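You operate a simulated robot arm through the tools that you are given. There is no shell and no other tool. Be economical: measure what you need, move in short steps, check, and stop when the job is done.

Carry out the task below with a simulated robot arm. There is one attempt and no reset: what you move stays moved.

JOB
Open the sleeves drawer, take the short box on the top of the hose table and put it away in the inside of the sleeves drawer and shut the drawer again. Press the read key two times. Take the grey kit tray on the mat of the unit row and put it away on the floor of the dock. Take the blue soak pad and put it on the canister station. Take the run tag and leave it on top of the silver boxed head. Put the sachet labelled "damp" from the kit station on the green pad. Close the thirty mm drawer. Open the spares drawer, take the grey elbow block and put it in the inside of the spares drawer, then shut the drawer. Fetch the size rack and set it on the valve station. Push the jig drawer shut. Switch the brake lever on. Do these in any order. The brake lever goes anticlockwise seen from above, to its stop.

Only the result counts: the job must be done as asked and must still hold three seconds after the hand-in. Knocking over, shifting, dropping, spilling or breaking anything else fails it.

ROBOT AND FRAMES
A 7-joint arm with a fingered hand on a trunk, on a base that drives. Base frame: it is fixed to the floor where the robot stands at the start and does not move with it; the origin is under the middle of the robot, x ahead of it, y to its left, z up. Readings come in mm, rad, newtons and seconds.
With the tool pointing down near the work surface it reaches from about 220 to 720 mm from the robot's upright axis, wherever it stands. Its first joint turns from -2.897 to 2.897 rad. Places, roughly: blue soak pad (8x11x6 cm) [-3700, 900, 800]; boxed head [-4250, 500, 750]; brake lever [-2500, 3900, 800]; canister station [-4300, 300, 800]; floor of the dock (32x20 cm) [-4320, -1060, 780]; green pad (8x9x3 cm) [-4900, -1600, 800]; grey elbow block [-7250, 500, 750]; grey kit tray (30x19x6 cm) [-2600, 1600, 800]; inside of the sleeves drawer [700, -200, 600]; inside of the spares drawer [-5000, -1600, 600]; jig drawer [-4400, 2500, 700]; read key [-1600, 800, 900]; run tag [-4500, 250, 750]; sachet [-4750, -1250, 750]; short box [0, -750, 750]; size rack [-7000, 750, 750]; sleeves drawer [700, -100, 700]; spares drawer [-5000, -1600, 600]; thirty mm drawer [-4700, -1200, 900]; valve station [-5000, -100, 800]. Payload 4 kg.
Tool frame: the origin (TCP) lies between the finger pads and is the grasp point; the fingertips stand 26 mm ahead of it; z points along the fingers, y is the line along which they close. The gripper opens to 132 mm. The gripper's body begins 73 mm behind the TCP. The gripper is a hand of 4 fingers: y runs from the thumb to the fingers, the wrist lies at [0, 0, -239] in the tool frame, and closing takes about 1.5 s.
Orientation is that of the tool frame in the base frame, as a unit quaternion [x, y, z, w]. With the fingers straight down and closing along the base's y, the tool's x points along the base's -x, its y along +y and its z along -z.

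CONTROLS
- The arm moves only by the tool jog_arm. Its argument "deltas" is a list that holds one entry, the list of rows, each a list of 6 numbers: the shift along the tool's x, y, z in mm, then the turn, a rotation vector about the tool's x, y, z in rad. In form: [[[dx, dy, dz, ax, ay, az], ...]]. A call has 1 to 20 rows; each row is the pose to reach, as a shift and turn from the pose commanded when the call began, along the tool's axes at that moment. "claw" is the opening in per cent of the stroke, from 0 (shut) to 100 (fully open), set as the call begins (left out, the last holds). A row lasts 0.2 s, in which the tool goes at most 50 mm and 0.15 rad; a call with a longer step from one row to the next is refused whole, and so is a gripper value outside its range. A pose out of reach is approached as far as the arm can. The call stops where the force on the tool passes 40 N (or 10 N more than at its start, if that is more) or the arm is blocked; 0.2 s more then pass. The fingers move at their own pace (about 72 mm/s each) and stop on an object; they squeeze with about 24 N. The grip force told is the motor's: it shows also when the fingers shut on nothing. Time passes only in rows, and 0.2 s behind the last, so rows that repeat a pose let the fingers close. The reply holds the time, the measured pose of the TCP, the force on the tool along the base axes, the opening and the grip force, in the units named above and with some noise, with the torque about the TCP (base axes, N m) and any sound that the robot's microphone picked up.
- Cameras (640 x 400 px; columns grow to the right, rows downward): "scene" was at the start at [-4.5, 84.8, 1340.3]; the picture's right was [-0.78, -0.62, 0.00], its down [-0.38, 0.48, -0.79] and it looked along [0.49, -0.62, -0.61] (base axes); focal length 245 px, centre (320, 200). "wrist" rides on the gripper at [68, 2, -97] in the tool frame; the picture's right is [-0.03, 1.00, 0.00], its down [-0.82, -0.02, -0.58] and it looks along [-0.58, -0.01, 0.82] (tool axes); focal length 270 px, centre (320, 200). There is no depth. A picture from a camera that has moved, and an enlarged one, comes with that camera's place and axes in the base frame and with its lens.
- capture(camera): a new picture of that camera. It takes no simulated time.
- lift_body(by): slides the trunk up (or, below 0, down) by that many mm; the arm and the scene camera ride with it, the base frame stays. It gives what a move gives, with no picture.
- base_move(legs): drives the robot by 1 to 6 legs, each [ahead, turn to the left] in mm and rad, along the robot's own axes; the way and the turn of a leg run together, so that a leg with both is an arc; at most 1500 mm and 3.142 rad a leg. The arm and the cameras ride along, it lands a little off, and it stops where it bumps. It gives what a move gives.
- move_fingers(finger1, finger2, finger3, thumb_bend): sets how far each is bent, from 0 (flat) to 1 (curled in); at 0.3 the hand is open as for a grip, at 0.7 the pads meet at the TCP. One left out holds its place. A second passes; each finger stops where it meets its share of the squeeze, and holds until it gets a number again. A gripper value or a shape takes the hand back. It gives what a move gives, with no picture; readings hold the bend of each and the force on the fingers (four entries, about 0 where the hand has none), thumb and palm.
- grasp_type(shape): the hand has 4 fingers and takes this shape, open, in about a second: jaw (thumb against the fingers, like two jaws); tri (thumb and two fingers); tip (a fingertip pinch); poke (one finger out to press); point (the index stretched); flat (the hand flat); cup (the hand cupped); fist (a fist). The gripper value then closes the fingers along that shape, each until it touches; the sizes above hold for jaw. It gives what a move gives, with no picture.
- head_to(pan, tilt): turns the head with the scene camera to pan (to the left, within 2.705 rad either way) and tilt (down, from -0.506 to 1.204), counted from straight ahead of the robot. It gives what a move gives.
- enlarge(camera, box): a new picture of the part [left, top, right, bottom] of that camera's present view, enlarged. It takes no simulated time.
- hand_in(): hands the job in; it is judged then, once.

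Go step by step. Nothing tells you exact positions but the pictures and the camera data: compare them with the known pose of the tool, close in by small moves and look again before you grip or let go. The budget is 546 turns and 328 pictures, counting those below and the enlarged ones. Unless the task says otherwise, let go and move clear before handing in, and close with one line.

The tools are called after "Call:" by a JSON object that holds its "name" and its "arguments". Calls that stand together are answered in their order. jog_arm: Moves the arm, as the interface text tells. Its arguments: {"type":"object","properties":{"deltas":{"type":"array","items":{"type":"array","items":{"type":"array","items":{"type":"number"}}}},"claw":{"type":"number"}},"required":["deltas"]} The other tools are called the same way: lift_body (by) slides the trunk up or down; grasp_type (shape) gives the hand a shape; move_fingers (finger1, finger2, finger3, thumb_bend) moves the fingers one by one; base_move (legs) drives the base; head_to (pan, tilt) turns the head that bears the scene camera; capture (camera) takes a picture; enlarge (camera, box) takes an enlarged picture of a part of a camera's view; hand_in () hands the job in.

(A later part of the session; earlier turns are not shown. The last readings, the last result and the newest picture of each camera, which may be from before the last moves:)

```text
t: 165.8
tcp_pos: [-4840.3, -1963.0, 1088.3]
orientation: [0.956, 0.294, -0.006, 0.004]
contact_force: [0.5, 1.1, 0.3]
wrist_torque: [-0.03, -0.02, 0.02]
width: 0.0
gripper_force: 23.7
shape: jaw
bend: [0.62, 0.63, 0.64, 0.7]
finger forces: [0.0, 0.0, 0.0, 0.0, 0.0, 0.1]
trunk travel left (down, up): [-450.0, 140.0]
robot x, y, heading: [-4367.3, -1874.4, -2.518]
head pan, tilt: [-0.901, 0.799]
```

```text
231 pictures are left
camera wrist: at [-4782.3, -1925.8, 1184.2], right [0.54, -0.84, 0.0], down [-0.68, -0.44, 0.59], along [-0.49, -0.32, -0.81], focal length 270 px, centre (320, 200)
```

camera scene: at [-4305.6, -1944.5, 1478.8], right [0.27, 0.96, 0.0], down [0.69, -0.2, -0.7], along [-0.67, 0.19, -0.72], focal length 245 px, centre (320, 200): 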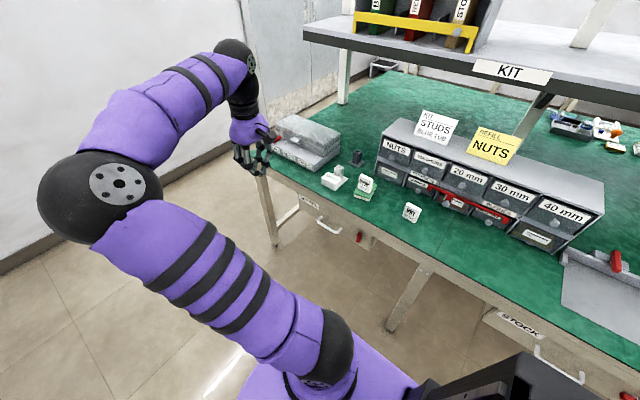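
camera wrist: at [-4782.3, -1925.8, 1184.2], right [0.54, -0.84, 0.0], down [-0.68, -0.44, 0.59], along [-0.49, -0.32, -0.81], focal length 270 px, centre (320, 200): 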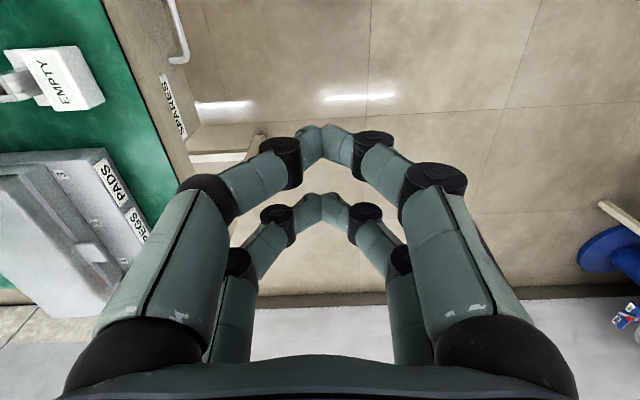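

The spares drawer and its handle are visible, and the island ends with a wide gap before the wall. I'll zoom on the handle for a measurement.

Call:
{"name": "enlarge", "arguments": {"camera": "scene", "box": [270, 170, 400, 255]}}

Call:
{"name": "enlarge", "arguments": {"camera": "wrist", "box": [90, 0, 250, 160]}}

```text
4.71 times, centred on (335, 212) of scene
camera zoom: at [-4305.6, -1944.5, 1478.8], right [0.27, 0.96, 0.0], down [0.69, -0.2, -0.7], along [-0.67, 0.19, -0.72], focal length 1153 px, centre (249, 141)
```

zoom: 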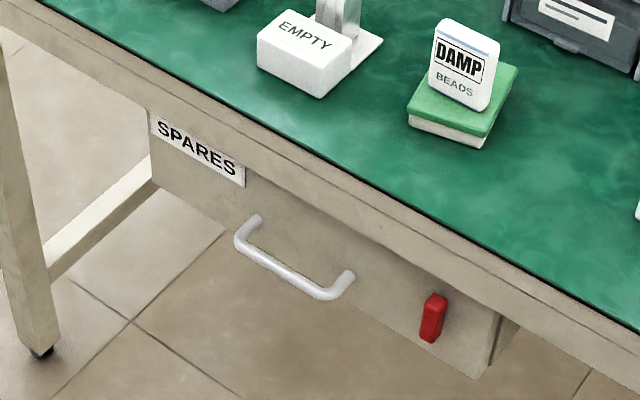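

```text
2.50 times, centred on (170, 80) of wrist
camera zoom: at [-4782.3, -1925.8, 1184.2], right [0.54, -0.84, 0.0], down [-0.68, -0.44, 0.59], along [-0.49, -0.32, -0.81], focal length 676 px, centre (695, 500)
```

zoom: 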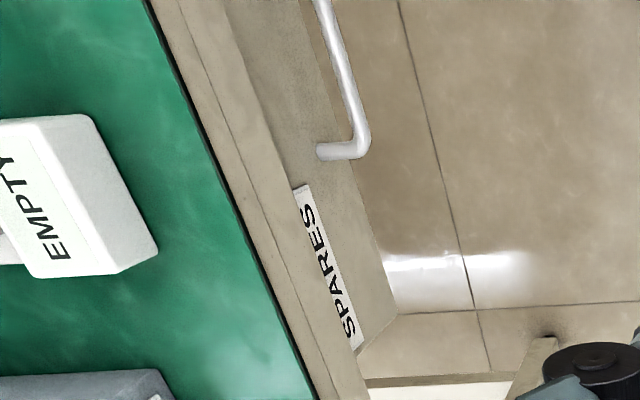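

The handle is near (-4943, -1730, 615), and the drawer front also carries a red piece. I'll reposition slightly, lower the trunk, and take the same sideways-tilted approach as on the first drawer.

Call:
{"name": "base_move", "arguments": {"legs": [[-60, 0], [0, -0.03]]}}

Call:
{"name": "lift_body", "arguments": {"by": -200}}

Call:
{"name": "jog_arm", "arguments": {"deltas": [[[-2, 10, 15, 0.14, 0, 0], [-4, 20, 30, 0.28, 0, 0], [-6, 30, 45, 0.42, 0, 0], [-8, 40, 60, 0.56, 0, 0], [-10, 45, 75, 0.7, 0, 0], [-12, 50, 90, 0.84, 0, 0], [-14, 55, 105, 0.98, 0, 0], [-16, 55, 120, 1.12, 0, 0], [-18, 55, 135, 1.26, 0, 0], [-21, 55, 148, 1.4, 0, 0]]], "claw": 50}}

Call:
{"name": "capture", "arguments": {"camera": "wrist"}}

Call:
{"name": "capture", "arguments": {"camera": "scene"}}

```text
t: 167.1
tcp_pos: [-4793.6, -1914.8, 1088.8]
orientation: [0.96, 0.281, -0.007, 0.004]
contact_force: [-0.5, -0.3, 0.2]
wrist_torque: [0.01, 0.02, -0.02]
width: 0.1
gripper_force: 24.0
shape: jaw
bend: [0.62, 0.63, 0.64, 0.7]
finger forces: [0.1, 0.0, 0.0, 0.0, 0.1, 0.0]
trunk travel left (down, up): [-450.0, 140.0]
robot x, y, heading: [-4317.5, -1842.8, -2.551]
head pan, tilt: [-0.901, 0.799]
```

```text
t: 169.3
tcp_pos: [-4793.7, -1914.3, 888.9]
orientation: [0.96, 0.281, -0.007, 0.004]
contact_force: [-0.3, -0.3, 0.2]
wrist_torque: [0.01, 0.02, 0.0]
width: 0.0
gripper_force: 24.0
shape: jaw
bend: [0.62, 0.63, 0.64, 0.7]
finger forces: [0.1, 0.0, 0.1, 0.1, 0.0, 0.0]
trunk travel left (down, up): [-250.0, 340.0]
robot x, y, heading: [-4313.2, -1842.8, -2.549]
head pan, tilt: [-0.901, 0.799]
```

```text
t: 171.5
tcp_pos: [-4783.6, -1973.7, 741.0]
orientation: [0.736, 0.21, -0.187, -0.616]
contact_force: [0.3, 0.5, 0.1]
wrist_torque: [0.01, 0.03, 0.01]
width: 66.0
gripper_force: 0.0
shape: jaw
bend: [0.73, 0.73, 0.73, 0.7]
finger forces: [0.0, 0.0, 0.1, 0.1, 0.0, 0.0]
trunk travel left (down, up): [-250.0, 340.0]
robot x, y, heading: [-4314.6, -1841.7, -2.547]
head pan, tilt: [-0.901, 0.799]
```

```text
228 pictures are left
camera wrist: at [-4673.8, -2017.6, 754.8], right [0.06, -0.17, -0.98], down [-0.38, -0.91, 0.13], along [-0.92, 0.37, -0.12], focal length 270 px, centre (320, 200)
```

wrist: 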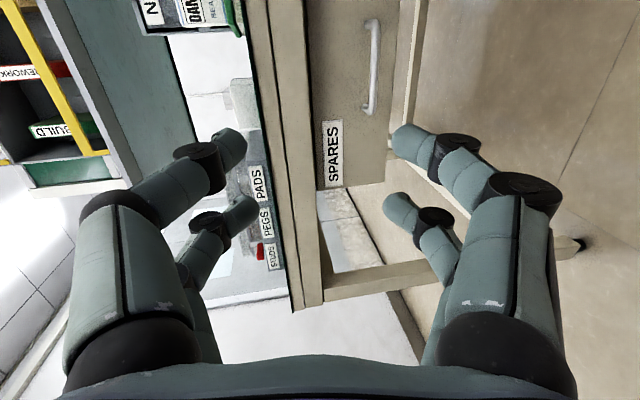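

```text
227 pictures are left
camera scene: at [-4258.4, -1910.7, 1278.9], right [0.3, 0.95, 0.0], down [0.68, -0.22, -0.7], along [-0.66, 0.21, -0.72], focal length 245 px, centre (320, 200)
```

scene: 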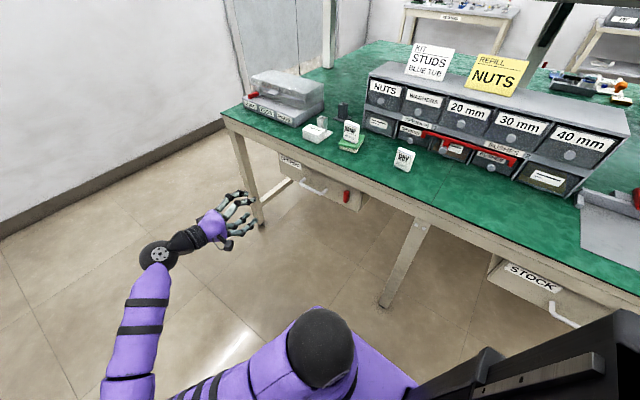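

Both views agree on the handle at (-4938, -1727, 612). I'll move to a standoff and look.

Call:
{"name": "jog_arm", "arguments": {"deltas": [[[1, 15, 40, 0, 0, 0], [2, 31, 80, 0, 0, 0], [3, 47, 120, 0, 0, 0], [4, 62, 160, 0, 0, 0], [5, 77, 200, 0, 0, 0]]]}}

Call:
{"name": "capture", "arguments": {"camera": "wrist"}}

Call:
{"name": "enlarge", "arguments": {"camera": "scene", "box": [230, 130, 400, 236]}}

```text
t: 172.7
tcp_pos: [-4879.2, -1815.8, 629.6]
orientation: [0.736, 0.211, -0.185, -0.617]
contact_force: [-0.6, -0.7, 0.9]
wrist_torque: [-0.04, -0.02, -0.01]
width: 65.5
gripper_force: 0.2
shape: jaw
bend: [0.73, 0.73, 0.73, 0.7]
finger forces: [0.1, 0.0, 0.0, 0.0, 0.0, 0.0]
trunk travel left (down, up): [-250.0, 340.0]
robot x, y, heading: [-4319.0, -1837.5, -2.544]
head pan, tilt: [-0.901, 0.799]
```

```text
226 pictures are left
camera wrist: at [-4770.4, -1859.5, 643.0], right [0.06, -0.17, -0.98], down [-0.38, -0.92, 0.13], along [-0.92, 0.37, -0.12], focal length 270 px, centre (320, 200)
```

wrist: 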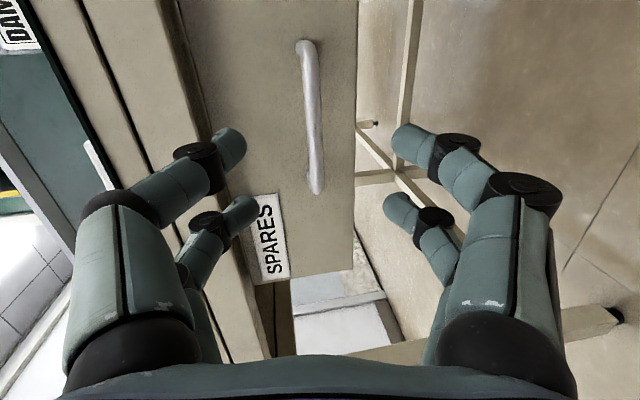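

```text
3.76 times, centred on (315, 183) of scene
camera zoom: at [-4258.2, -1911.1, 1278.8], right [0.3, 0.95, 0.0], down [0.68, -0.22, -0.7], along [-0.66, 0.21, -0.72], focal length 923 px, centre (339, 264)
```

zoom: 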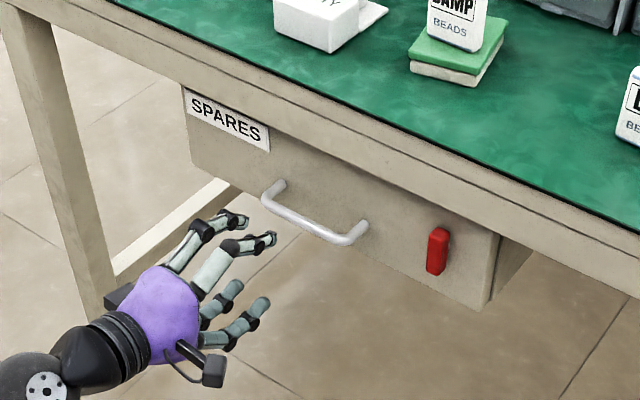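

The view matches the first drawer's standoff. I'll advance to contact and close on the bar.

Call:
{"name": "jog_arm", "arguments": {"deltas": [[[1, -4, 35, 0, 0, 0], [2, -7, 70, 0, 0, 0], [3, -8, 95, 0, 0, 0], [3, -8, 103, 0, 0, 0]]]}}

Call:
{"name": "jog_arm", "arguments": {"deltas": [[[0, 0, -2, 0, 0, 0], [0, 0, -2, 0, 0, 0], [0, 0, -2, 0, 0, 0], [0, 0, -2, 0, 0, 0], [0, 0, -2, 0, 0, 0], [0, 0, -2, 0, 0, 0], [0, 0, -2, 0, 0, 0]]], "claw": 0}}

Call:
{"name": "capture", "arguments": {"camera": "wrist"}}

```text
t: 173.7
tcp_pos: [-4931.8, -1728.6, 621.0]
orientation: [0.736, 0.211, -0.185, -0.616]
contact_force: [-0.4, 0.3, -0.6]
wrist_torque: [-0.01, -0.02, 0.05]
width: 65.7
gripper_force: 0.0
shape: jaw
bend: [0.73, 0.73, 0.73, 0.7]
finger forces: [0.1, 0.0, 0.1, 0.0, 0.0, 0.0]
trunk travel left (down, up): [-250.0, 340.0]
robot x, y, heading: [-4318.2, -1840.7, -2.547]
head pan, tilt: [-0.901, 0.799]
```

```text
t: 175.3
tcp_pos: [-4930.5, -1730.2, 620.3]
orientation: [0.736, 0.209, -0.186, -0.616]
contact_force: [-1.2, 2.3, 1.2]
wrist_torque: [0.01, -0.01, 0.06]
width: 0.1
gripper_force: 24.1
shape: jaw
bend: [0.7, 0.68, 0.63, 0.72]
finger forces: [0.1, 0.1, 0.1, 0.1, 0.1, 0.0]
trunk travel left (down, up): [-250.0, 340.0]
robot x, y, heading: [-4321.1, -1841.2, -2.55]
head pan, tilt: [-0.901, 0.799]
```

```text
224 pictures are left
camera wrist: at [-4821.7, -1774.5, 634.4], right [0.06, -0.17, -0.98], down [-0.38, -0.91, 0.13], along [-0.92, 0.37, -0.12], focal length 270 px, centre (320, 200)
```

wrist: 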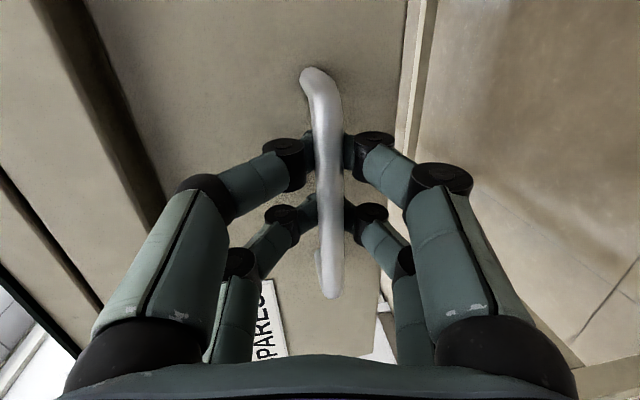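

The fingers are closed around the bar. I'll pull.

Call:
{"name": "jog_arm", "arguments": {"deltas": [[[0, 5, -30, 0, 0, 0], [0, 10, -60, 0, 0, 0], [0, 15, -90, 0, 0, 0], [0, 20, -120, 0, 0, 0], [0, 26, -150, 0, 0, 0], [0, 31, -180, 0, 0, 0], [0, 36, -210, 0, 0, 0], [0, 41, -235, 0, 0, 0]]]}}

Call:
{"name": "capture", "arguments": {"camera": "scene"}}

```text
t: 177.1
tcp_pos: [-4801.1, -1933.4, 619.7]
orientation: [0.736, 0.211, -0.186, -0.615]
contact_force: [-0.7, 1.5, 0.9]
wrist_torque: [0.01, 0.01, 0.02]
width: 0.0
gripper_force: 23.9
shape: jaw
bend: [0.7, 0.68, 0.63, 0.72]
finger forces: [0.0, 0.0, 0.0, 0.1, 0.1, 0.0]
trunk travel left (down, up): [-250.0, 340.0]
robot x, y, heading: [-4317.0, -1843.9, -2.549]
head pan, tilt: [-0.901, 0.799]
```

```text
223 pictures are left
camera scene: at [-4258.6, -1910.8, 1278.8], right [0.3, 0.95, 0.0], down [0.68, -0.22, -0.7], along [-0.66, 0.21, -0.72], focal length 245 px, centre (320, 200)
```

scene: 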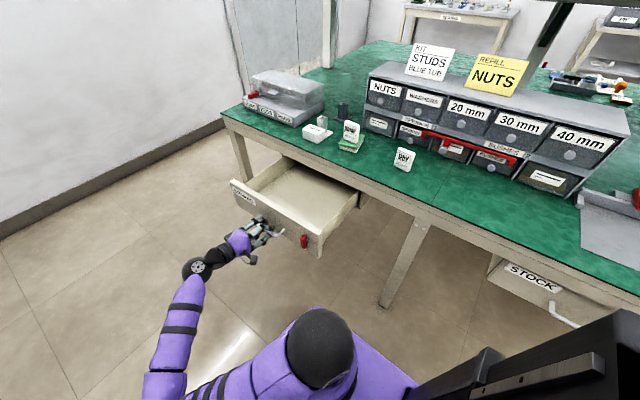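

The drawer is open about 240 mm. I'll release, retreat and stow the arm, then look toward the end passage.

Call:
{"name": "jog_arm", "arguments": {"deltas": [[[0, 0, 0, 0, 0, 0], [0, 0, 0, 0, 0, 0], [0, 0, -20, 0, 0, 0], [0, 0, -50, 0, 0, 0], [0, 0, -90, 0, 0, 0]]], "claw": 60}}

Call:
{"name": "jog_arm", "arguments": {"deltas": [[[0, -40, 0, 0, 0, 0], [0, -80, 0, 0, 0, 0], [0, -120, 0, -0.14, 0, 0], [0, -150, 0, -0.28, 0, 0], [0, -180, 0, -0.42, 0, 0], [0, -210, 0, -0.56, 0, 0], [0, -240, 0, -0.7, 0, 0], [0, -270, 0, -0.84, 0, 0], [0, -300, 0, -0.98, 0, 0], [0, -330, 0, -1.12, 0, 0], [0, -350, 0, -1.26, 0, 0], [0, -370, 0, -1.4, 0, 0]]]}}

Call:
{"name": "lift_body", "arguments": {"by": 150}}

Call:
{"name": "head_to", "arguments": {"pan": -0.3, "tilt": 0.4}}

Call:
{"name": "capture", "arguments": {"camera": "scene"}}

```text
t: 178.3
tcp_pos: [-4753.3, -2006.3, 635.0]
orientation: [0.736, 0.21, -0.185, -0.616]
contact_force: [-0.9, 0.7, -0.4]
wrist_torque: [0.01, -0.03, 0.02]
width: 78.9
gripper_force: 0.1
shape: jaw
bend: [0.71, 0.71, 0.71, 0.7]
finger forces: [0.0, 0.0, 0.0, 0.0, 0.1, 0.0]
trunk travel left (down, up): [-250.0, 340.0]
robot x, y, heading: [-4321.4, -1839.7, -2.549]
head pan, tilt: [-0.901, 0.799]
```

```text
t: 180.9
tcp_pos: [-4785.0, -1948.9, 1000.8]
orientation: [0.96, 0.281, -0.006, 0.004]
contact_force: [-1.0, 0.1, 0.7]
wrist_torque: [0.02, -0.02, 0.02]
width: 78.7
gripper_force: 0.1
shape: jaw
bend: [0.71, 0.71, 0.71, 0.7]
finger forces: [0.0, 0.0, 0.0, 0.0, 0.0, 0.0]
trunk travel left (down, up): [-250.0, 340.0]
robot x, y, heading: [-4316.1, -1841.4, -2.555]
head pan, tilt: [-0.901, 0.799]
```

```text
t: 182.7
tcp_pos: [-4785.6, -1948.8, 1151.6]
orientation: [0.96, 0.281, -0.006, 0.004]
contact_force: [-0.2, 0.2, 1.0]
wrist_torque: [0.02, 0.01, -0.01]
width: 79.1
gripper_force: 0.1
shape: jaw
bend: [0.71, 0.71, 0.71, 0.7]
finger forces: [0.1, 0.0, 0.1, 0.0, 0.0, 0.1]
trunk travel left (down, up): [-400.0, 190.0]
robot x, y, heading: [-4319.3, -1841.9, -2.547]
head pan, tilt: [-0.901, 0.799]
```

```text
t: 183.7
tcp_pos: [-4784.5, -1949.1, 1150.8]
orientation: [0.96, 0.281, -0.006, 0.003]
contact_force: [-1.3, -0.3, -0.2]
wrist_torque: [-0.02, -0.02, 0.01]
width: 78.8
gripper_force: 0.1
shape: jaw
bend: [0.71, 0.71, 0.71, 0.7]
finger forces: [0.0, 0.0, 0.0, 0.0, 0.1, 0.0]
trunk travel left (down, up): [-400.0, 190.0]
robot x, y, heading: [-4317.7, -1840.9, -2.546]
head pan, tilt: [-0.3, 0.4]
```

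```text
222 pictures are left
camera scene: at [-4270.4, -1961.9, 1463.8], right [-0.29, 0.96, 0.0], down [0.37, 0.11, -0.92], along [-0.88, -0.27, -0.39], focal length 245 px, centre (320, 200)
```

scene: 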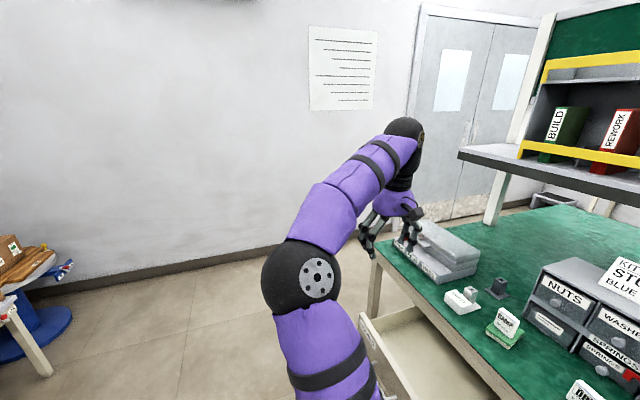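

The end passage between island and wall is about 1.2 m wide. I'll back away from the open drawer, straighten, drive to the passage and face through it.

Call:
{"name": "base_move", "arguments": {"legs": [[0, -0.45], [-600, 0], [0, 0.477], [1500, 0], [560, 0], [0, -1.57]]}}

Call:
{"name": "head_to", "arguments": {"pan": -0.35, "tilt": 0.35}}

Call:
{"name": "capture", "arguments": {"camera": "scene"}}

```text
t: 203.7
tcp_pos: [-5552.9, -2511.1, 1149.3]
orientation: [0.879, -0.476, -0.007, -0.002]
contact_force: [-0.8, -0.2, 0.9]
wrist_torque: [0.01, 0.01, 0.01]
width: 78.9
gripper_force: 0.1
shape: jaw
bend: [0.71, 0.71, 0.71, 0.7]
finger forces: [0.0, 0.0, 0.0, 0.1, 0.0, 0.0]
trunk travel left (down, up): [-400.0, 190.0]
robot x, y, heading: [-5441.3, -2975.8, 2.169]
head pan, tilt: [-0.3, 0.4]
```

```text
t: 204.3
tcp_pos: [-5552.9, -2511.2, 1149.8]
orientation: [0.879, -0.476, -0.008, -0.001]
contact_force: [0.4, 0.4, -0.5]
wrist_torque: [-0.02, -0.04, -0.01]
width: 79.0
gripper_force: 0.0
shape: jaw
bend: [0.71, 0.71, 0.71, 0.7]
finger forces: [0.1, 0.1, 0.0, 0.1, 0.0, 0.0]
trunk travel left (down, up): [-400.0, 190.0]
robot x, y, heading: [-5438.3, -2976.2, 2.175]
head pan, tilt: [-0.351, 0.351]
```

```text
221 pictures are left
camera scene: at [-5554.7, -3023.2, 1468.4], right [0.97, 0.25, 0.0], down [0.09, -0.33, -0.94], along [-0.23, 0.91, -0.34], focal length 245 px, centre (320, 200)
```

scene: 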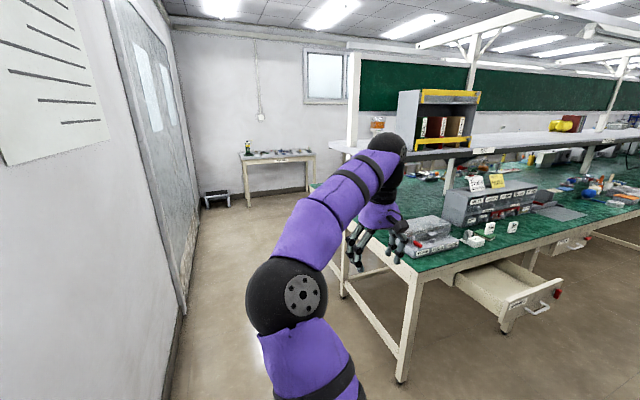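

The passage is clear. I'll drive through it into the far aisle.

Call:
{"name": "base_move", "arguments": {"legs": [[1500, 0], [1100, 0]]}}

Call:
{"name": "head_to", "arguments": {"pan": -1.2, "tilt": 0.35}}

Call:
{"name": "capture", "arguments": {"camera": "scene"}}

Call:
{"name": "head_to", "arguments": {"pan": -0.3, "tilt": 0.45}}

Call:
{"name": "capture", "arguments": {"camera": "scene"}}

```text
t: 217.0
tcp_pos: [-7024.4, -363.8, 1149.8]
orientation: [0.879, -0.478, -0.007, -0.002]
contact_force: [0.1, -0.3, -0.3]
wrist_torque: [-0.01, -0.04, -0.02]
width: 79.1
gripper_force: 0.0
shape: jaw
bend: [0.71, 0.71, 0.71, 0.7]
finger forces: [0.0, 0.0, 0.0, 0.0, 0.0, 0.0]
trunk travel left (down, up): [-400.0, 190.0]
robot x, y, heading: [-6912.3, -831.0, 2.171]
head pan, tilt: [-0.351, 0.351]
```

```text
t: 218.2
tcp_pos: [-7023.3, -364.8, 1150.5]
orientation: [0.879, -0.477, -0.008, -0.001]
contact_force: [-0.4, -0.1, 0.1]
wrist_torque: [0.03, -0.03, 0.03]
width: 78.8
gripper_force: 0.0
shape: jaw
bend: [0.71, 0.71, 0.71, 0.7]
finger forces: [0.1, 0.0, 0.1, 0.0, 0.0, 0.0]
trunk travel left (down, up): [-400.0, 190.0]
robot x, y, heading: [-6915.1, -830.8, 2.175]
head pan, tilt: [-1.201, 0.351]
```

```text
220 pictures are left
camera scene: at [-6951.4, -889.7, 1468.4], right [0.83, -0.56, 0.0], down [-0.19, -0.28, -0.94], along [0.53, 0.78, -0.34], focal length 245 px, centre (320, 200)
```

scene: 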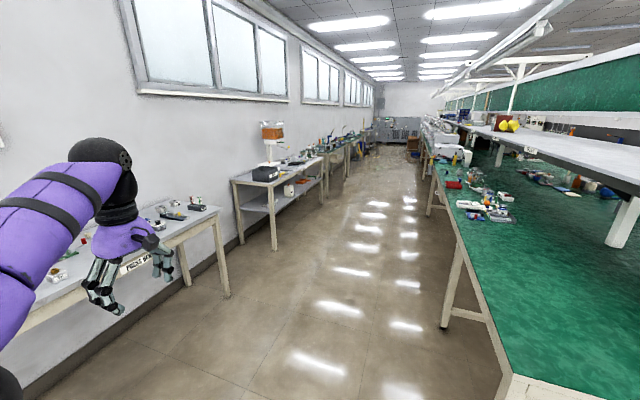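

```text
t: 219.4
tcp_pos: [-7025.3, -364.9, 1149.0]
orientation: [0.879, -0.477, -0.007, -0.002]
contact_force: [0.4, -0.1, 0.3]
wrist_torque: [0.01, 0.02, 0.01]
width: 79.0
gripper_force: 0.1
shape: jaw
bend: [0.71, 0.71, 0.71, 0.7]
finger forces: [0.0, 0.1, 0.0, 0.0, 0.0, 0.0]
trunk travel left (down, up): [-400.0, 190.0]
robot x, y, heading: [-6908.7, -831.8, 2.17]
head pan, tilt: [-0.3, 0.45]
```

```text
219 pictures are left
camera scene: at [-7031.1, -878.8, 1459.2], right [0.96, 0.29, 0.0], down [0.13, -0.42, -0.9], along [-0.27, 0.86, -0.44], focal length 245 px, centre (320, 200)
```

scene: 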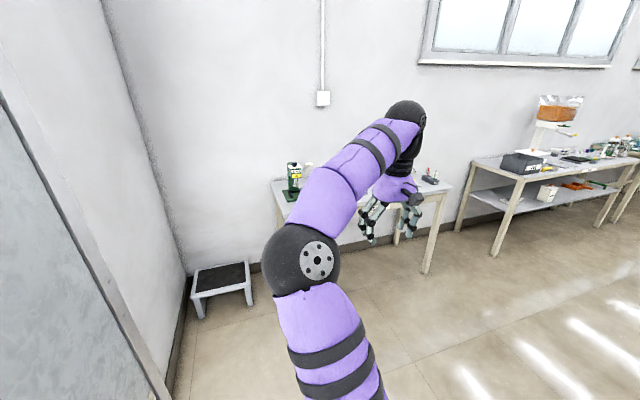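

I'm in the far aisle. The press table with the size rack and elbow block is along the window wall. I'll drive closer with the table on my left.

Call:
{"name": "base_move", "arguments": {"legs": [[500, 0], [0, -1.6], [650, 0]]}}

Call:
{"name": "head_to", "arguments": {"pan": 1.3, "tilt": 0.5}}

Call:
{"name": "capture", "arguments": {"camera": "scene"}}

```text
t: 229.4
tcp_pos: [-6173.2, 45.0, 1150.5]
orientation: [-0.276, 0.961, 0.003, 0.006]
contact_force: [0.2, -0.4, -0.8]
wrist_torque: [-0.02, -0.01, 0.03]
width: 79.2
gripper_force: 0.1
shape: jaw
bend: [0.71, 0.71, 0.71, 0.7]
finger forces: [0.0, 0.0, 0.0, 0.0, 0.0, 0.1]
trunk travel left (down, up): [-400.0, 190.0]
robot x, y, heading: [-6644.0, -61.0, 0.585]
head pan, tilt: [-0.3, 0.45]
```

```text
t: 231.1
tcp_pos: [-6173.5, 44.8, 1150.6]
orientation: [-0.276, 0.961, 0.003, 0.007]
contact_force: [0.1, 0.4, 0.9]
wrist_torque: [-0.02, 0.02, 0.0]
width: 79.0
gripper_force: 0.0
shape: jaw
bend: [0.71, 0.71, 0.71, 0.7]
finger forces: [0.0, 0.0, 0.0, 0.0, 0.0, 0.0]
trunk travel left (down, up): [-400.0, 190.0]
robot x, y, heading: [-6644.3, -59.2, 0.584]
head pan, tilt: [1.3, 0.499]
```

```text
218 pictures are left
camera scene: at [-6802.5, 122.0, 1454.7], right [0.95, 0.31, 0.0], down [0.15, -0.46, -0.88], along [-0.27, 0.84, -0.48], focal length 245 px, centre (320, 200)
```

scene: 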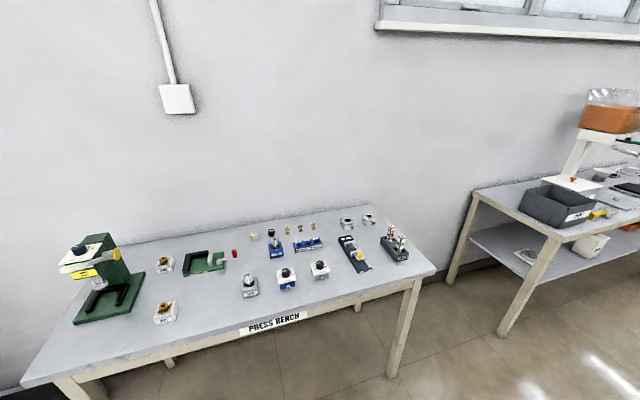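

Call:
{"name": "enlarge", "arguments": {"camera": "scene", "box": [220, 200, 420, 310]}}

Call:
{"name": "enlarge", "arguments": {"camera": "scene", "box": [50, 220, 250, 345]}}

```text
3.20 times, centred on (320, 255) of scene
camera zoom: at [-6802.5, 122.0, 1454.7], right [0.95, 0.31, 0.0], down [0.15, -0.46, -0.88], along [-0.27, 0.84, -0.48], focal length 784 px, centre (320, 24)
```

zoom: 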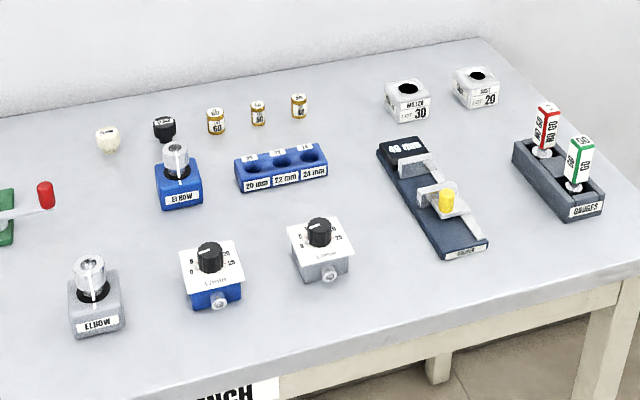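

```text
3.20 times, centred on (150, 282) of scene
camera zoom: at [-6802.5, 122.0, 1454.7], right [0.95, 0.31, 0.0], down [0.15, -0.46, -0.88], along [-0.27, 0.84, -0.48], focal length 784 px, centre (864, -64)
```

zoom: 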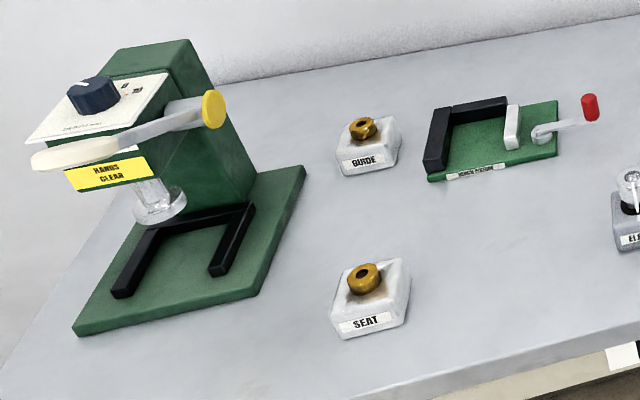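

The size rack (20/22/24 mm) is near (-7092, 865) and the grey elbow block near (-7199, 599); the table edge runs at n≈4572. I'll drive closer.

Call:
{"name": "base_move", "arguments": {"legs": [[0, 1.28], [420, 0], [0, -1.242]]}}

Call:
{"name": "head_to", "arguments": {"pan": 1.4, "tilt": 0.7}}

Call:
{"name": "capture", "arguments": {"camera": "scene"}}

```text
t: 239.9
tcp_pos: [-6286.0, 442.2, 1149.4]
orientation: [-0.27, 0.963, 0.005, 0.007]
contact_force: [-0.5, 0.3, -0.6]
wrist_torque: [-0.01, -0.01, 0.01]
width: 78.9
gripper_force: 0.1
shape: jaw
bend: [0.71, 0.71, 0.71, 0.7]
finger forces: [0.0, 0.0, 0.0, 0.0, 0.0, 0.1]
trunk travel left (down, up): [-400.0, 190.0]
robot x, y, heading: [-6757.7, 348.6, 0.568]
head pan, tilt: [1.3, 0.499]
```

```text
t: 240.7
tcp_pos: [-6285.8, 441.7, 1150.4]
orientation: [-0.269, 0.963, 0.004, 0.007]
contact_force: [0.0, 0.7, 0.0]
wrist_torque: [-0.01, 0.03, -0.02]
width: 79.2
gripper_force: 0.0
shape: jaw
bend: [0.71, 0.71, 0.71, 0.7]
finger forces: [0.1, 0.0, 0.0, 0.0, 0.1, 0.0]
trunk travel left (down, up): [-400.0, 190.0]
robot x, y, heading: [-6753.7, 344.9, 0.569]
head pan, tilt: [1.4, 0.7]
```

```text
215 pictures are left
camera scene: at [-6919.2, 519.4, 1437.1], right [0.92, 0.39, 0.0], down [0.25, -0.59, -0.77], along [-0.3, 0.71, -0.64], focal length 245 px, centre (320, 200)
```

scene: 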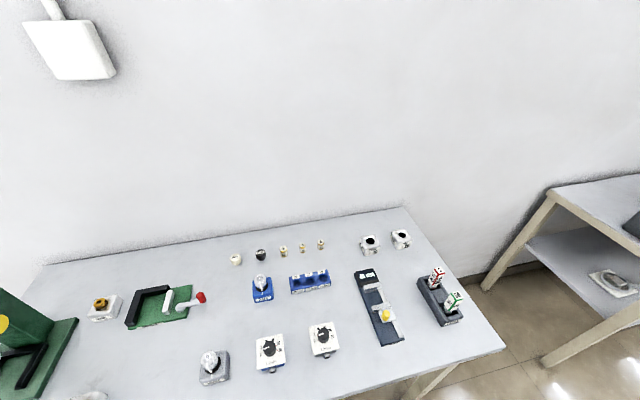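

The rack is confirmed at about (-7095, 867). I'll swing the arm above it at z≈1000 keeping the hand's closing line across the rack.

Call:
{"name": "jog_arm", "arguments": {"deltas": [[[24, 39, 7, 0, 0, 0], [47, 78, 15, 0, 0, -0.01], [71, 117, 22, 0, 0, -0.01], [94, 156, 30, 0, 0, -0.02], [118, 196, 37, 0, 0, -0.02], [141, 235, 45, 0, 0, -0.02], [165, 274, 52, 0, 0, -0.03], [189, 313, 60, 0, 0, -0.03], [212, 352, 67, 0, 0, -0.04], [236, 391, 75, 0, 0, -0.04], [259, 430, 82, 0, 0, -0.04], [283, 470, 90, 0, 0, -0.05], [306, 509, 97, 0, 0, -0.05], [330, 548, 105, 0, 0, -0.06], [354, 587, 112, 0, 0, -0.06], [377, 626, 120, 0, 0, -0.06], [401, 665, 127, 0, 0, -0.07], [424, 704, 135, 0, 0, -0.07], [448, 743, 142, 0, 0, -0.08], [471, 770, 150, 0, 0, -0.08]]]}}

Call:
{"name": "capture", "arguments": {"camera": "wrist"}}

Call:
{"name": "capture", "arguments": {"camera": "scene"}}

```text
t: 243.1
tcp_pos: [-6657.9, 667.6, 1067.8]
orientation: [-0.191, 0.982, 0.007, -0.001]
contact_force: [0.4, -0.1, -0.4]
wrist_torque: [0.03, 0.01, -0.01]
width: 78.9
gripper_force: 0.1
shape: jaw
bend: [0.71, 0.71, 0.71, 0.7]
finger forces: [0.1, 0.0, 0.1, 0.1, 0.0, 0.1]
trunk travel left (down, up): [-400.0, 190.0]
robot x, y, heading: [-6755.8, 346.5, 0.572]
head pan, tilt: [1.4, 0.7]
stopped in row 12: the arm was blocked; the commanded pose is now the measured one
```

```text
214 pictures are left
camera wrist: at [-6722.9, 640.5, 1163.9], right [-0.35, 0.94, 0.01], down [0.77, 0.28, 0.58], along [0.54, 0.21, -0.82], focal length 270 px, centre (320, 200)
```

wrist: 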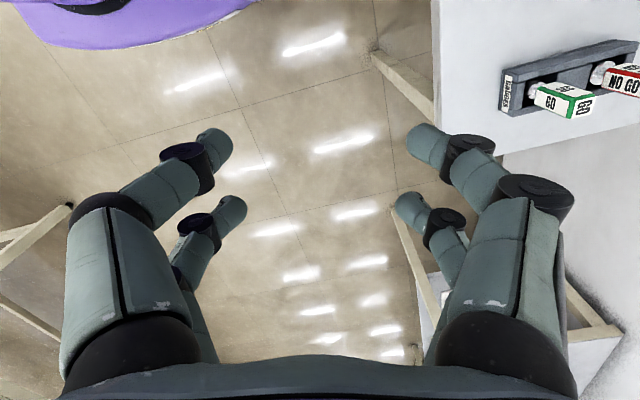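

```text
213 pictures are left
camera scene: at [-6919.0, 519.1, 1437.1], right [0.92, 0.39, 0.0], down [0.25, -0.59, -0.77], along [-0.3, 0.7, -0.64], focal length 245 px, centre (320, 200)
```

scene: 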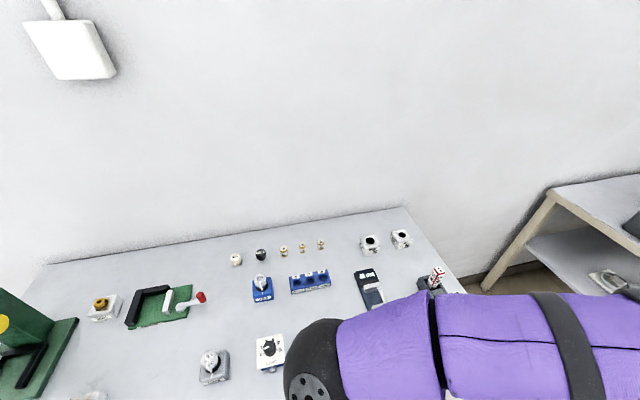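

The arm jammed because I kept the hand's orientation fixed while swinging. I'll first turn the hand with the arm's direction, then go on to the rack.

Call:
{"name": "jog_arm", "arguments": {"deltas": [[[0, 0, -5, 0, 0, -0.14], [0, 0, -10, 0, 0, -0.28], [0, 0, -10, 0, 0, -0.42], [0, 0, -10, 0, 0, -0.56], [0, 0, -10, 0, 0, -0.7], [0, 0, -10, 0, 0, -0.84], [30, 31, -10, 0, 0, -0.92], [60, 63, -8, 0, 0, -1.0], [90, 95, -5, 0, 0, -1.08], [120, 126, 0, 0, 0, -1.16], [150, 158, 5, 0, 0, -1.24], [180, 190, 10, 0, 0, -1.32], [210, 221, 20, 0, 0, -1.4], [240, 253, 30, 0, 0, -1.48], [270, 285, 40, 0, 0, -1.56], [300, 316, 50, 0, 0, -1.64], [330, 348, 60, 0, 0, -1.72]]]}}

Call:
{"name": "capture", "arguments": {"camera": "wrist"}}

```text
t: 244.4
tcp_pos: [-6618.9, 658.7, 1075.3]
orientation: [-0.478, 0.878, -0.001, 0.006]
contact_force: [-0.3, -0.4, -0.2]
wrist_torque: [0.02, -0.05, -0.01]
width: 78.9
gripper_force: 0.1
shape: jaw
bend: [0.71, 0.71, 0.71, 0.7]
finger forces: [0.0, 0.0, 0.1, 0.0, 0.1, 0.1]
trunk travel left (down, up): [-400.0, 190.0]
robot x, y, heading: [-6750.7, 344.1, 0.577]
head pan, tilt: [1.4, 0.7]
stopped in row 6: the arm was blocked; the commanded pose is now the measured one
```

```text
212 pictures are left
camera wrist: at [-6659.5, 600.4, 1171.9], right [-0.83, 0.56, -0.01], down [0.45, 0.67, 0.59], along [0.34, 0.48, -0.81], focal length 270 px, centre (320, 200)
```

wrist: 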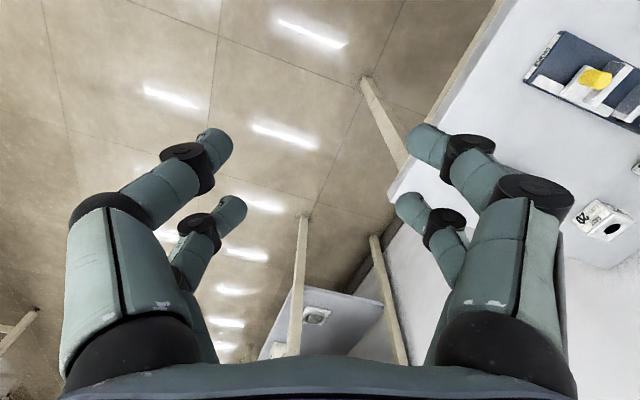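

It's blocked again, likely because the hand is too close to the trunk. I'll extend outward before swinging further.

Call:
{"name": "jog_arm", "arguments": {"deltas": [[[-41, 7, 0, 0, 0, 0], [-82, 15, 0, 0, 0, 0], [-124, 22, 0, 0, 0, 0], [-165, 30, 0, 0, 0, 0], [-207, 37, 0, 0, 0, 0]]]}}

Call:
{"name": "capture", "arguments": {"camera": "scene"}}

```text
t: 245.6
tcp_pos: [-6535.9, 851.7, 1078.7]
orientation: [-0.479, 0.878, -0.001, 0.006]
contact_force: [0.3, 0.6, -0.5]
wrist_torque: [0.01, 0.01, 0.01]
width: 79.0
gripper_force: 0.0
shape: jaw
bend: [0.71, 0.71, 0.71, 0.7]
finger forces: [0.0, 0.1, 0.0, 0.1, 0.0, 0.0]
trunk travel left (down, up): [-400.0, 190.0]
robot x, y, heading: [-6755.0, 343.9, 0.57]
head pan, tilt: [1.4, 0.7]
```

```text
211 pictures are left
camera scene: at [-6919.4, 519.4, 1437.0], right [0.92, 0.39, 0.0], down [0.25, -0.59, -0.76], along [-0.3, 0.7, -0.64], focal length 245 px, centre (320, 200)
```

scene: 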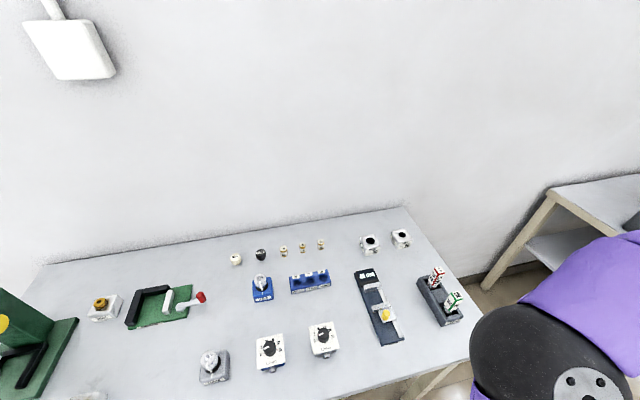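

The head column sits left of the arm and blocks the left side, so I should work with tables on my right. I'll stow the arm in front, back away, turn around, and come back with this table on the right.

Call:
{"name": "jog_arm", "arguments": {"deltas": [[[15, -39, -5, 0, 0, 0.05], [30, -77, -10, 0, 0, 0.11], [44, -116, -20, 0, 0, 0.16], [59, -155, -30, 0, 0, 0.21], [74, -193, -40, 0, 0, 0.27], [89, -232, -50, 0, 0, 0.32], [103, -270, -60, 0, 0, 0.38], [118, -309, -70, 0, 0, 0.43]]]}}

Call:
{"name": "base_move", "arguments": {"legs": [[0, 0.5], [-500, 0], [0, 2.6]]}}

```text
t: 247.4
tcp_pos: [-6344.0, 585.5, 1151.8]
orientation: [-0.28, 0.96, 0.0, 0.006]
contact_force: [0.2, 0.2, 0.0]
wrist_torque: [-0.03, 0.03, 0.0]
width: 78.9
gripper_force: 0.1
shape: jaw
bend: [0.71, 0.71, 0.71, 0.7]
finger forces: [0.0, 0.1, 0.0, 0.0, 0.0, 0.0]
trunk travel left (down, up): [-400.0, 190.0]
robot x, y, heading: [-6753.3, 345.7, 0.569]
head pan, tilt: [1.4, 0.7]
```

```text
t: 257.8
tcp_pos: [-7423.5, -306.2, 1151.5]
orientation: [0.969, 0.245, -0.007, 0.0]
contact_force: [0.0, -0.6, -0.1]
wrist_torque: [0.0, 0.0, -0.02]
width: 78.8
gripper_force: 0.1
shape: jaw
bend: [0.71, 0.71, 0.71, 0.7]
finger forces: [0.0, 0.0, 0.0, 0.0, 0.0, 0.0]
trunk travel left (down, up): [-400.0, 190.0]
robot x, y, heading: [-6994.6, -96.0, -2.648]
head pan, tilt: [1.4, 0.7]
```

I'll position to face the table directly, so the rack and the block are in front of the robot.

Call:
{"name": "base_move", "arguments": {"legs": [[-430, 0], [0, -1.443], [270, 0]]}}

Call:
{"name": "head_to", "arguments": {"pan": 0.0, "tilt": 0.8}}

Call:
{"name": "capture", "arguments": {"camera": "scene"}}

Call:
{"name": "capture", "arguments": {"camera": "wrist"}}

```text
t: 265.4
tcp_pos: [-7060.1, 718.2, 1150.8]
orientation: [0.896, -0.444, -0.004, -0.004]
contact_force: [0.3, -1.4, 0.5]
wrist_torque: [0.0, -0.01, 0.0]
width: 79.0
gripper_force: 0.1
shape: jaw
bend: [0.71, 0.71, 0.71, 0.7]
finger forces: [0.0, 0.1, 0.1, 0.1, 0.0, 0.0]
trunk travel left (down, up): [-400.0, 190.0]
robot x, y, heading: [-6785.2, 323.3, 2.217]
head pan, tilt: [1.4, 0.7]
```

```text
t: 267.0
tcp_pos: [-7059.0, 716.6, 1151.0]
orientation: [0.896, -0.444, -0.005, -0.003]
contact_force: [0.1, -0.7, -0.2]
wrist_torque: [0.03, 0.0, 0.0]
width: 79.2
gripper_force: 0.0
shape: jaw
bend: [0.71, 0.71, 0.71, 0.7]
finger forces: [0.1, 0.0, 0.0, 0.1, 0.0, 0.0]
trunk travel left (down, up): [-400.0, 190.0]
robot x, y, heading: [-6785.1, 328.3, 2.219]
head pan, tilt: [0.0, 0.799]
```

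```text
210 pictures are left
camera scene: at [-6918.9, 249.9, 1428.8], right [0.79, 0.61, 0.0], down [0.44, -0.57, -0.7], along [-0.42, 0.55, -0.72], focal length 245 px, centre (320, 200)
```

scene: 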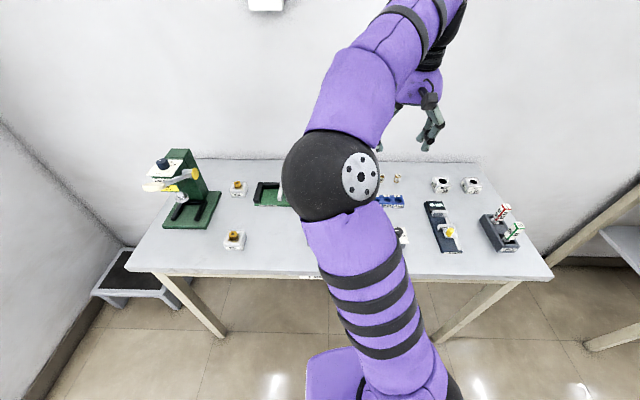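

```text
209 pictures are left
camera wrist: at [-7019.0, 660.2, 1247.1], right [-0.81, -0.58, 0.0], down [-0.47, 0.66, 0.59], along [-0.34, 0.48, -0.81], focal length 270 px, centre (320, 200)
```

wrist: 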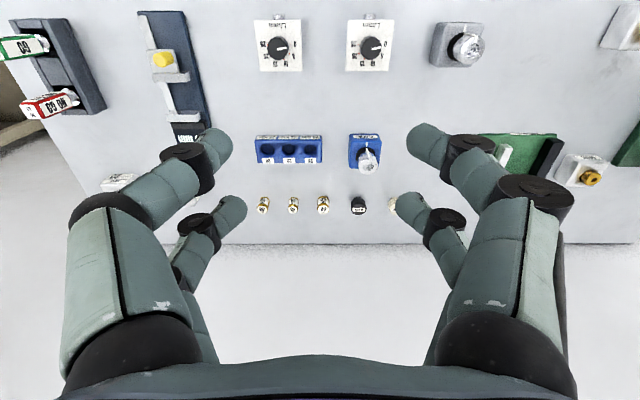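

Now both items are in front of me. The rack centre is about (-7094, 865); I'll move above it while turning the hand 90° so it closes across the rack's short side.

Call:
{"name": "jog_arm", "arguments": {"deltas": [[[-12, -5, 16, 0, 0, -0.14], [-25, -11, 32, 0, 0, -0.28], [-38, -17, 48, 0, 0, -0.42], [-50, -22, 64, 0, 0, -0.56], [-63, -28, 80, 0, 0, -0.7], [-76, -34, 96, 0, 0, -0.84], [-88, -39, 112, 0, 0, -0.98], [-101, -45, 128, 0, 0, -1.12], [-114, -51, 144, 0, 0, -1.26], [-126, -56, 160, 0, 0, -1.4], [-139, -62, 180, 0, 0, -1.54]]]}}

Call:
{"name": "capture", "arguments": {"camera": "wrist"}}

```text
t: 269.4
tcp_pos: [-7096.0, 868.9, 971.5]
orientation: [0.952, 0.305, -0.002, -0.007]
contact_force: [0.1, 0.3, -0.4]
wrist_torque: [-0.02, 0.01, 0.02]
width: 78.9
gripper_force: 0.0
shape: jaw
bend: [0.71, 0.71, 0.71, 0.7]
finger forces: [0.0, 0.0, 0.0, 0.1, 0.0, 0.0]
trunk travel left (down, up): [-400.0, 190.0]
robot x, y, heading: [-6786.2, 324.4, 2.218]
head pan, tilt: [0.0, 0.799]
```

```text
208 pictures are left
camera wrist: at [-7038.9, 905.0, 1068.8], right [0.56, -0.83, -0.01], down [-0.67, -0.46, 0.58], along [-0.48, -0.31, -0.82], focal length 270 px, centre (320, 200)
```

wrist: 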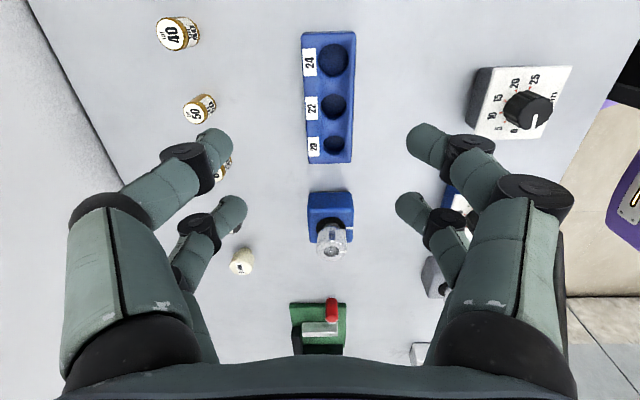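

The hand is right above the rack and aligned; it needs a few mm of correction. Going down to grip it.

Call:
{"name": "jog_arm", "arguments": {"deltas": [[[-2, 3, 40, 0, 0, 0], [-5, 6, 80, 0, 0, 0], [-5, 6, 115, 0, 0, 0]]]}}

Call:
{"name": "capture", "arguments": {"camera": "wrist"}}

```text
t: 270.2
tcp_pos: [-7096.6, 862.7, 858.5]
orientation: [0.952, 0.305, -0.001, -0.007]
contact_force: [1.2, -0.3, -0.2]
wrist_torque: [0.0, 0.0, -0.01]
width: 78.9
gripper_force: 0.2
shape: jaw
bend: [0.71, 0.71, 0.71, 0.7]
finger forces: [0.0, 0.1, 0.0, 0.0, 0.0, 0.0]
trunk travel left (down, up): [-400.0, 190.0]
robot x, y, heading: [-6787.2, 323.7, 2.223]
head pan, tilt: [0.0, 0.799]
```

```text
207 pictures are left
camera wrist: at [-7038.5, 898.1, 955.3], right [0.56, -0.83, -0.01], down [-0.67, -0.46, 0.58], along [-0.48, -0.31, -0.82], focal length 270 px, centre (320, 200)
```

wrist: 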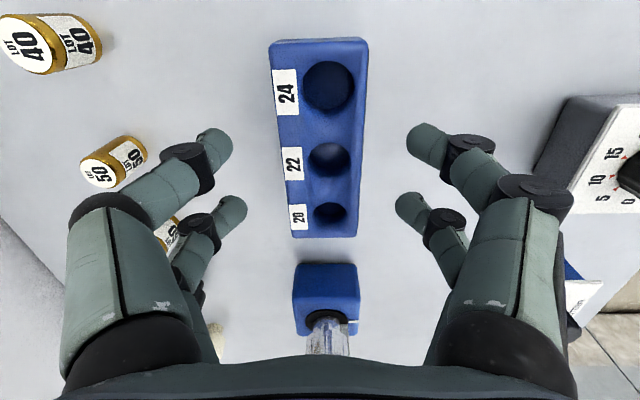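

Centred. Descending and gripping.

Call:
{"name": "jog_arm", "arguments": {"deltas": [[[-1, 2, 25, 0, 0, 0], [-1, 3, 40, 0, 0, 0], [-1, 3, 47, 0, 0, 0]]]}}

Call:
{"name": "jog_arm", "arguments": {"deltas": [[[0, 0, 0, 0, 0, 0], [0, 0, 0, 0, 0, 0], [0, 0, 0, 0, 0, 0], [0, 0, 0, 0, 0, 0], [0, 0, 0, 0, 0, 0], [0, 0, 0, 0, 0, 0]]], "claw": 0}}

Call:
{"name": "jog_arm", "arguments": {"deltas": [[[0, 0, -20, 0, 0, 0], [0, 0, -60, 0, 0, 0], [0, 0, -100, 0, 0, 0], [0, 0, -140, 0, 0, 0], [0, 0, -180, 0, 0, 0], [0, 0, -220, 0, 0, 0]]]}}

Call:
{"name": "capture", "arguments": {"camera": "wrist"}}

```text
t: 270.9
tcp_pos: [-7097.6, 861.7, 828.9]
orientation: [0.952, 0.305, -0.004, -0.014]
contact_force: [-2.2, -0.8, 25.7]
wrist_torque: [-1.12, -0.67, -0.14]
width: 78.8
gripper_force: 0.1
shape: jaw
bend: [0.72, 0.72, 0.71, 0.7]
finger forces: [12.3, 13.5, 0.0, 0.0, 0.0, 0.1]
trunk travel left (down, up): [-400.0, 190.0]
robot x, y, heading: [-6787.1, 326.2, 2.222]
head pan, tilt: [0.0, 0.799]
stopped in row 3: the force on the tool passed its limit (the readings are from after the stop); the commanded pose is now the measured one
```

```text
t: 271.5
tcp_pos: [-7094.1, 858.9, 826.1]
orientation: [0.952, 0.305, -0.002, -0.009]
contact_force: [5.5, -7.4, 22.1]
wrist_torque: [-1.01, -0.7, 0.0]
width: 34.6
gripper_force: 23.4
shape: jaw
bend: [0.74, 0.74, 0.74, 0.72]
finger forces: [29.5, 31.6, 18.7, 0.0, 19.1, 0.0]
trunk travel left (down, up): [-400.0, 190.0]
robot x, y, heading: [-6786.7, 326.1, 2.22]
head pan, tilt: [0.0, 0.799]
stopped in row 3: the force on the tool passed its limit (the readings are from after the stop); the commanded pose is now the measured one
```

```text
t: 272.9
tcp_pos: [-7092.5, 858.3, 1041.4]
orientation: [0.952, 0.305, -0.001, -0.008]
contact_force: [-0.1, 0.2, -4.1]
wrist_torque: [0.02, -0.01, 0.0]
width: 33.0
gripper_force: 24.0
shape: jaw
bend: [0.74, 0.74, 0.73, 0.71]
finger forces: [22.7, 23.6, 22.9, 0.0, 23.3, 0.0]
trunk travel left (down, up): [-400.0, 190.0]
robot x, y, heading: [-6788.0, 324.0, 2.221]
head pan, tilt: [0.0, 0.799]
```

```text
206 pictures are left
camera wrist: at [-7035.8, 894.6, 1139.3], right [0.56, -0.83, -0.02], down [-0.67, -0.46, 0.58], along [-0.49, -0.31, -0.82], focal length 270 px, centre (320, 200)
```

wrist: 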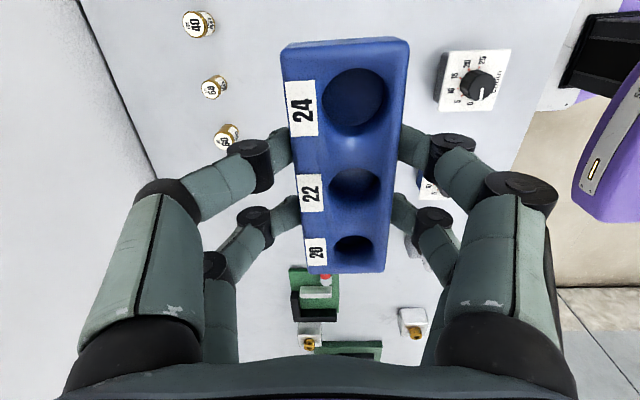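

The rack is held (33 mm wide), and this table's top is a bit higher, at about 800. I'll pull it in, back away, and drive along the aisle toward the valve station on the island.

Call:
{"name": "jog_arm", "arguments": {"deltas": [[[0, 40, -20, 0, 0, 0], [0, 80, -40, 0, 0, 0], [0, 120, -60, 0, 0, 0], [0, 160, -70, 0, 0, 0]]]}}

Call:
{"name": "base_move", "arguments": {"legs": [[-560, 0], [0, -1.6], [1150, 0], [0, -1.57]]}}

Call:
{"name": "head_to", "arguments": {"pan": 0.3, "tilt": 0.5}}

Call:
{"name": "capture", "arguments": {"camera": "scene"}}

```text
t: 273.9
tcp_pos: [-7003.0, 727.2, 1109.7]
orientation: [0.953, 0.303, -0.002, -0.007]
contact_force: [0.4, 0.3, -5.0]
wrist_torque: [0.01, 0.06, 0.02]
width: 32.9
gripper_force: 24.0
shape: jaw
bend: [0.74, 0.74, 0.73, 0.71]
finger forces: [22.7, 23.4, 22.9, 0.0, 23.2, 0.0]
trunk travel left (down, up): [-400.0, 190.0]
robot x, y, heading: [-6786.0, 329.9, 2.224]
head pan, tilt: [0.0, 0.799]
```

```text
t: 290.4
tcp_pos: [-5284.3, 132.2, 1109.7]
orientation: [-0.278, 0.961, -0.009, 0.001]
contact_force: [-0.9, 0.9, -4.7]
wrist_torque: [-0.03, -0.07, 0.0]
width: 32.5
gripper_force: 24.4
shape: jaw
bend: [0.74, 0.74, 0.73, 0.71]
finger forces: [22.1, 22.8, 22.3, 0.0, 22.5, 0.0]
trunk travel left (down, up): [-400.0, 190.0]
robot x, y, heading: [-5479.7, 541.8, -0.974]
head pan, tilt: [0.0, 0.799]
```

```text
t: 291.2
tcp_pos: [-5284.7, 131.4, 1108.9]
orientation: [-0.277, 0.961, -0.009, 0.002]
contact_force: [-0.3, 0.1, -4.1]
wrist_torque: [0.0, 0.02, 0.02]
width: 32.4
gripper_force: 24.1
shape: jaw
bend: [0.74, 0.74, 0.73, 0.71]
finger forces: [22.2, 22.8, 22.4, 0.0, 22.4, 0.1]
trunk travel left (down, up): [-400.0, 190.0]
robot x, y, heading: [-5476.6, 546.1, -0.976]
head pan, tilt: [0.3, 0.499]
```

```text
205 pictures are left
camera scene: at [-5314.0, 620.7, 1454.6], right [-0.63, -0.78, 0.0], down [-0.37, 0.3, -0.88], along [0.68, -0.55, -0.48], focal length 245 px, centre (320, 200)
```

scene: 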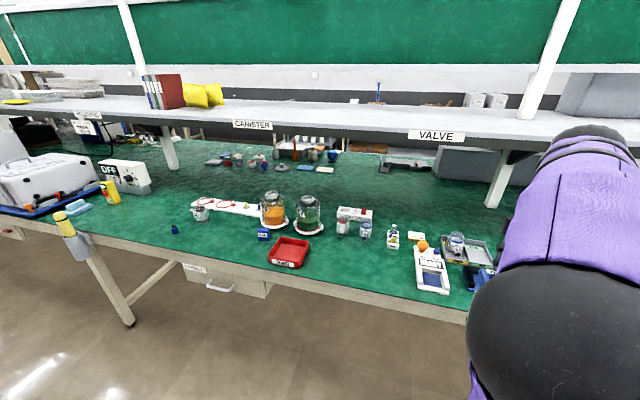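

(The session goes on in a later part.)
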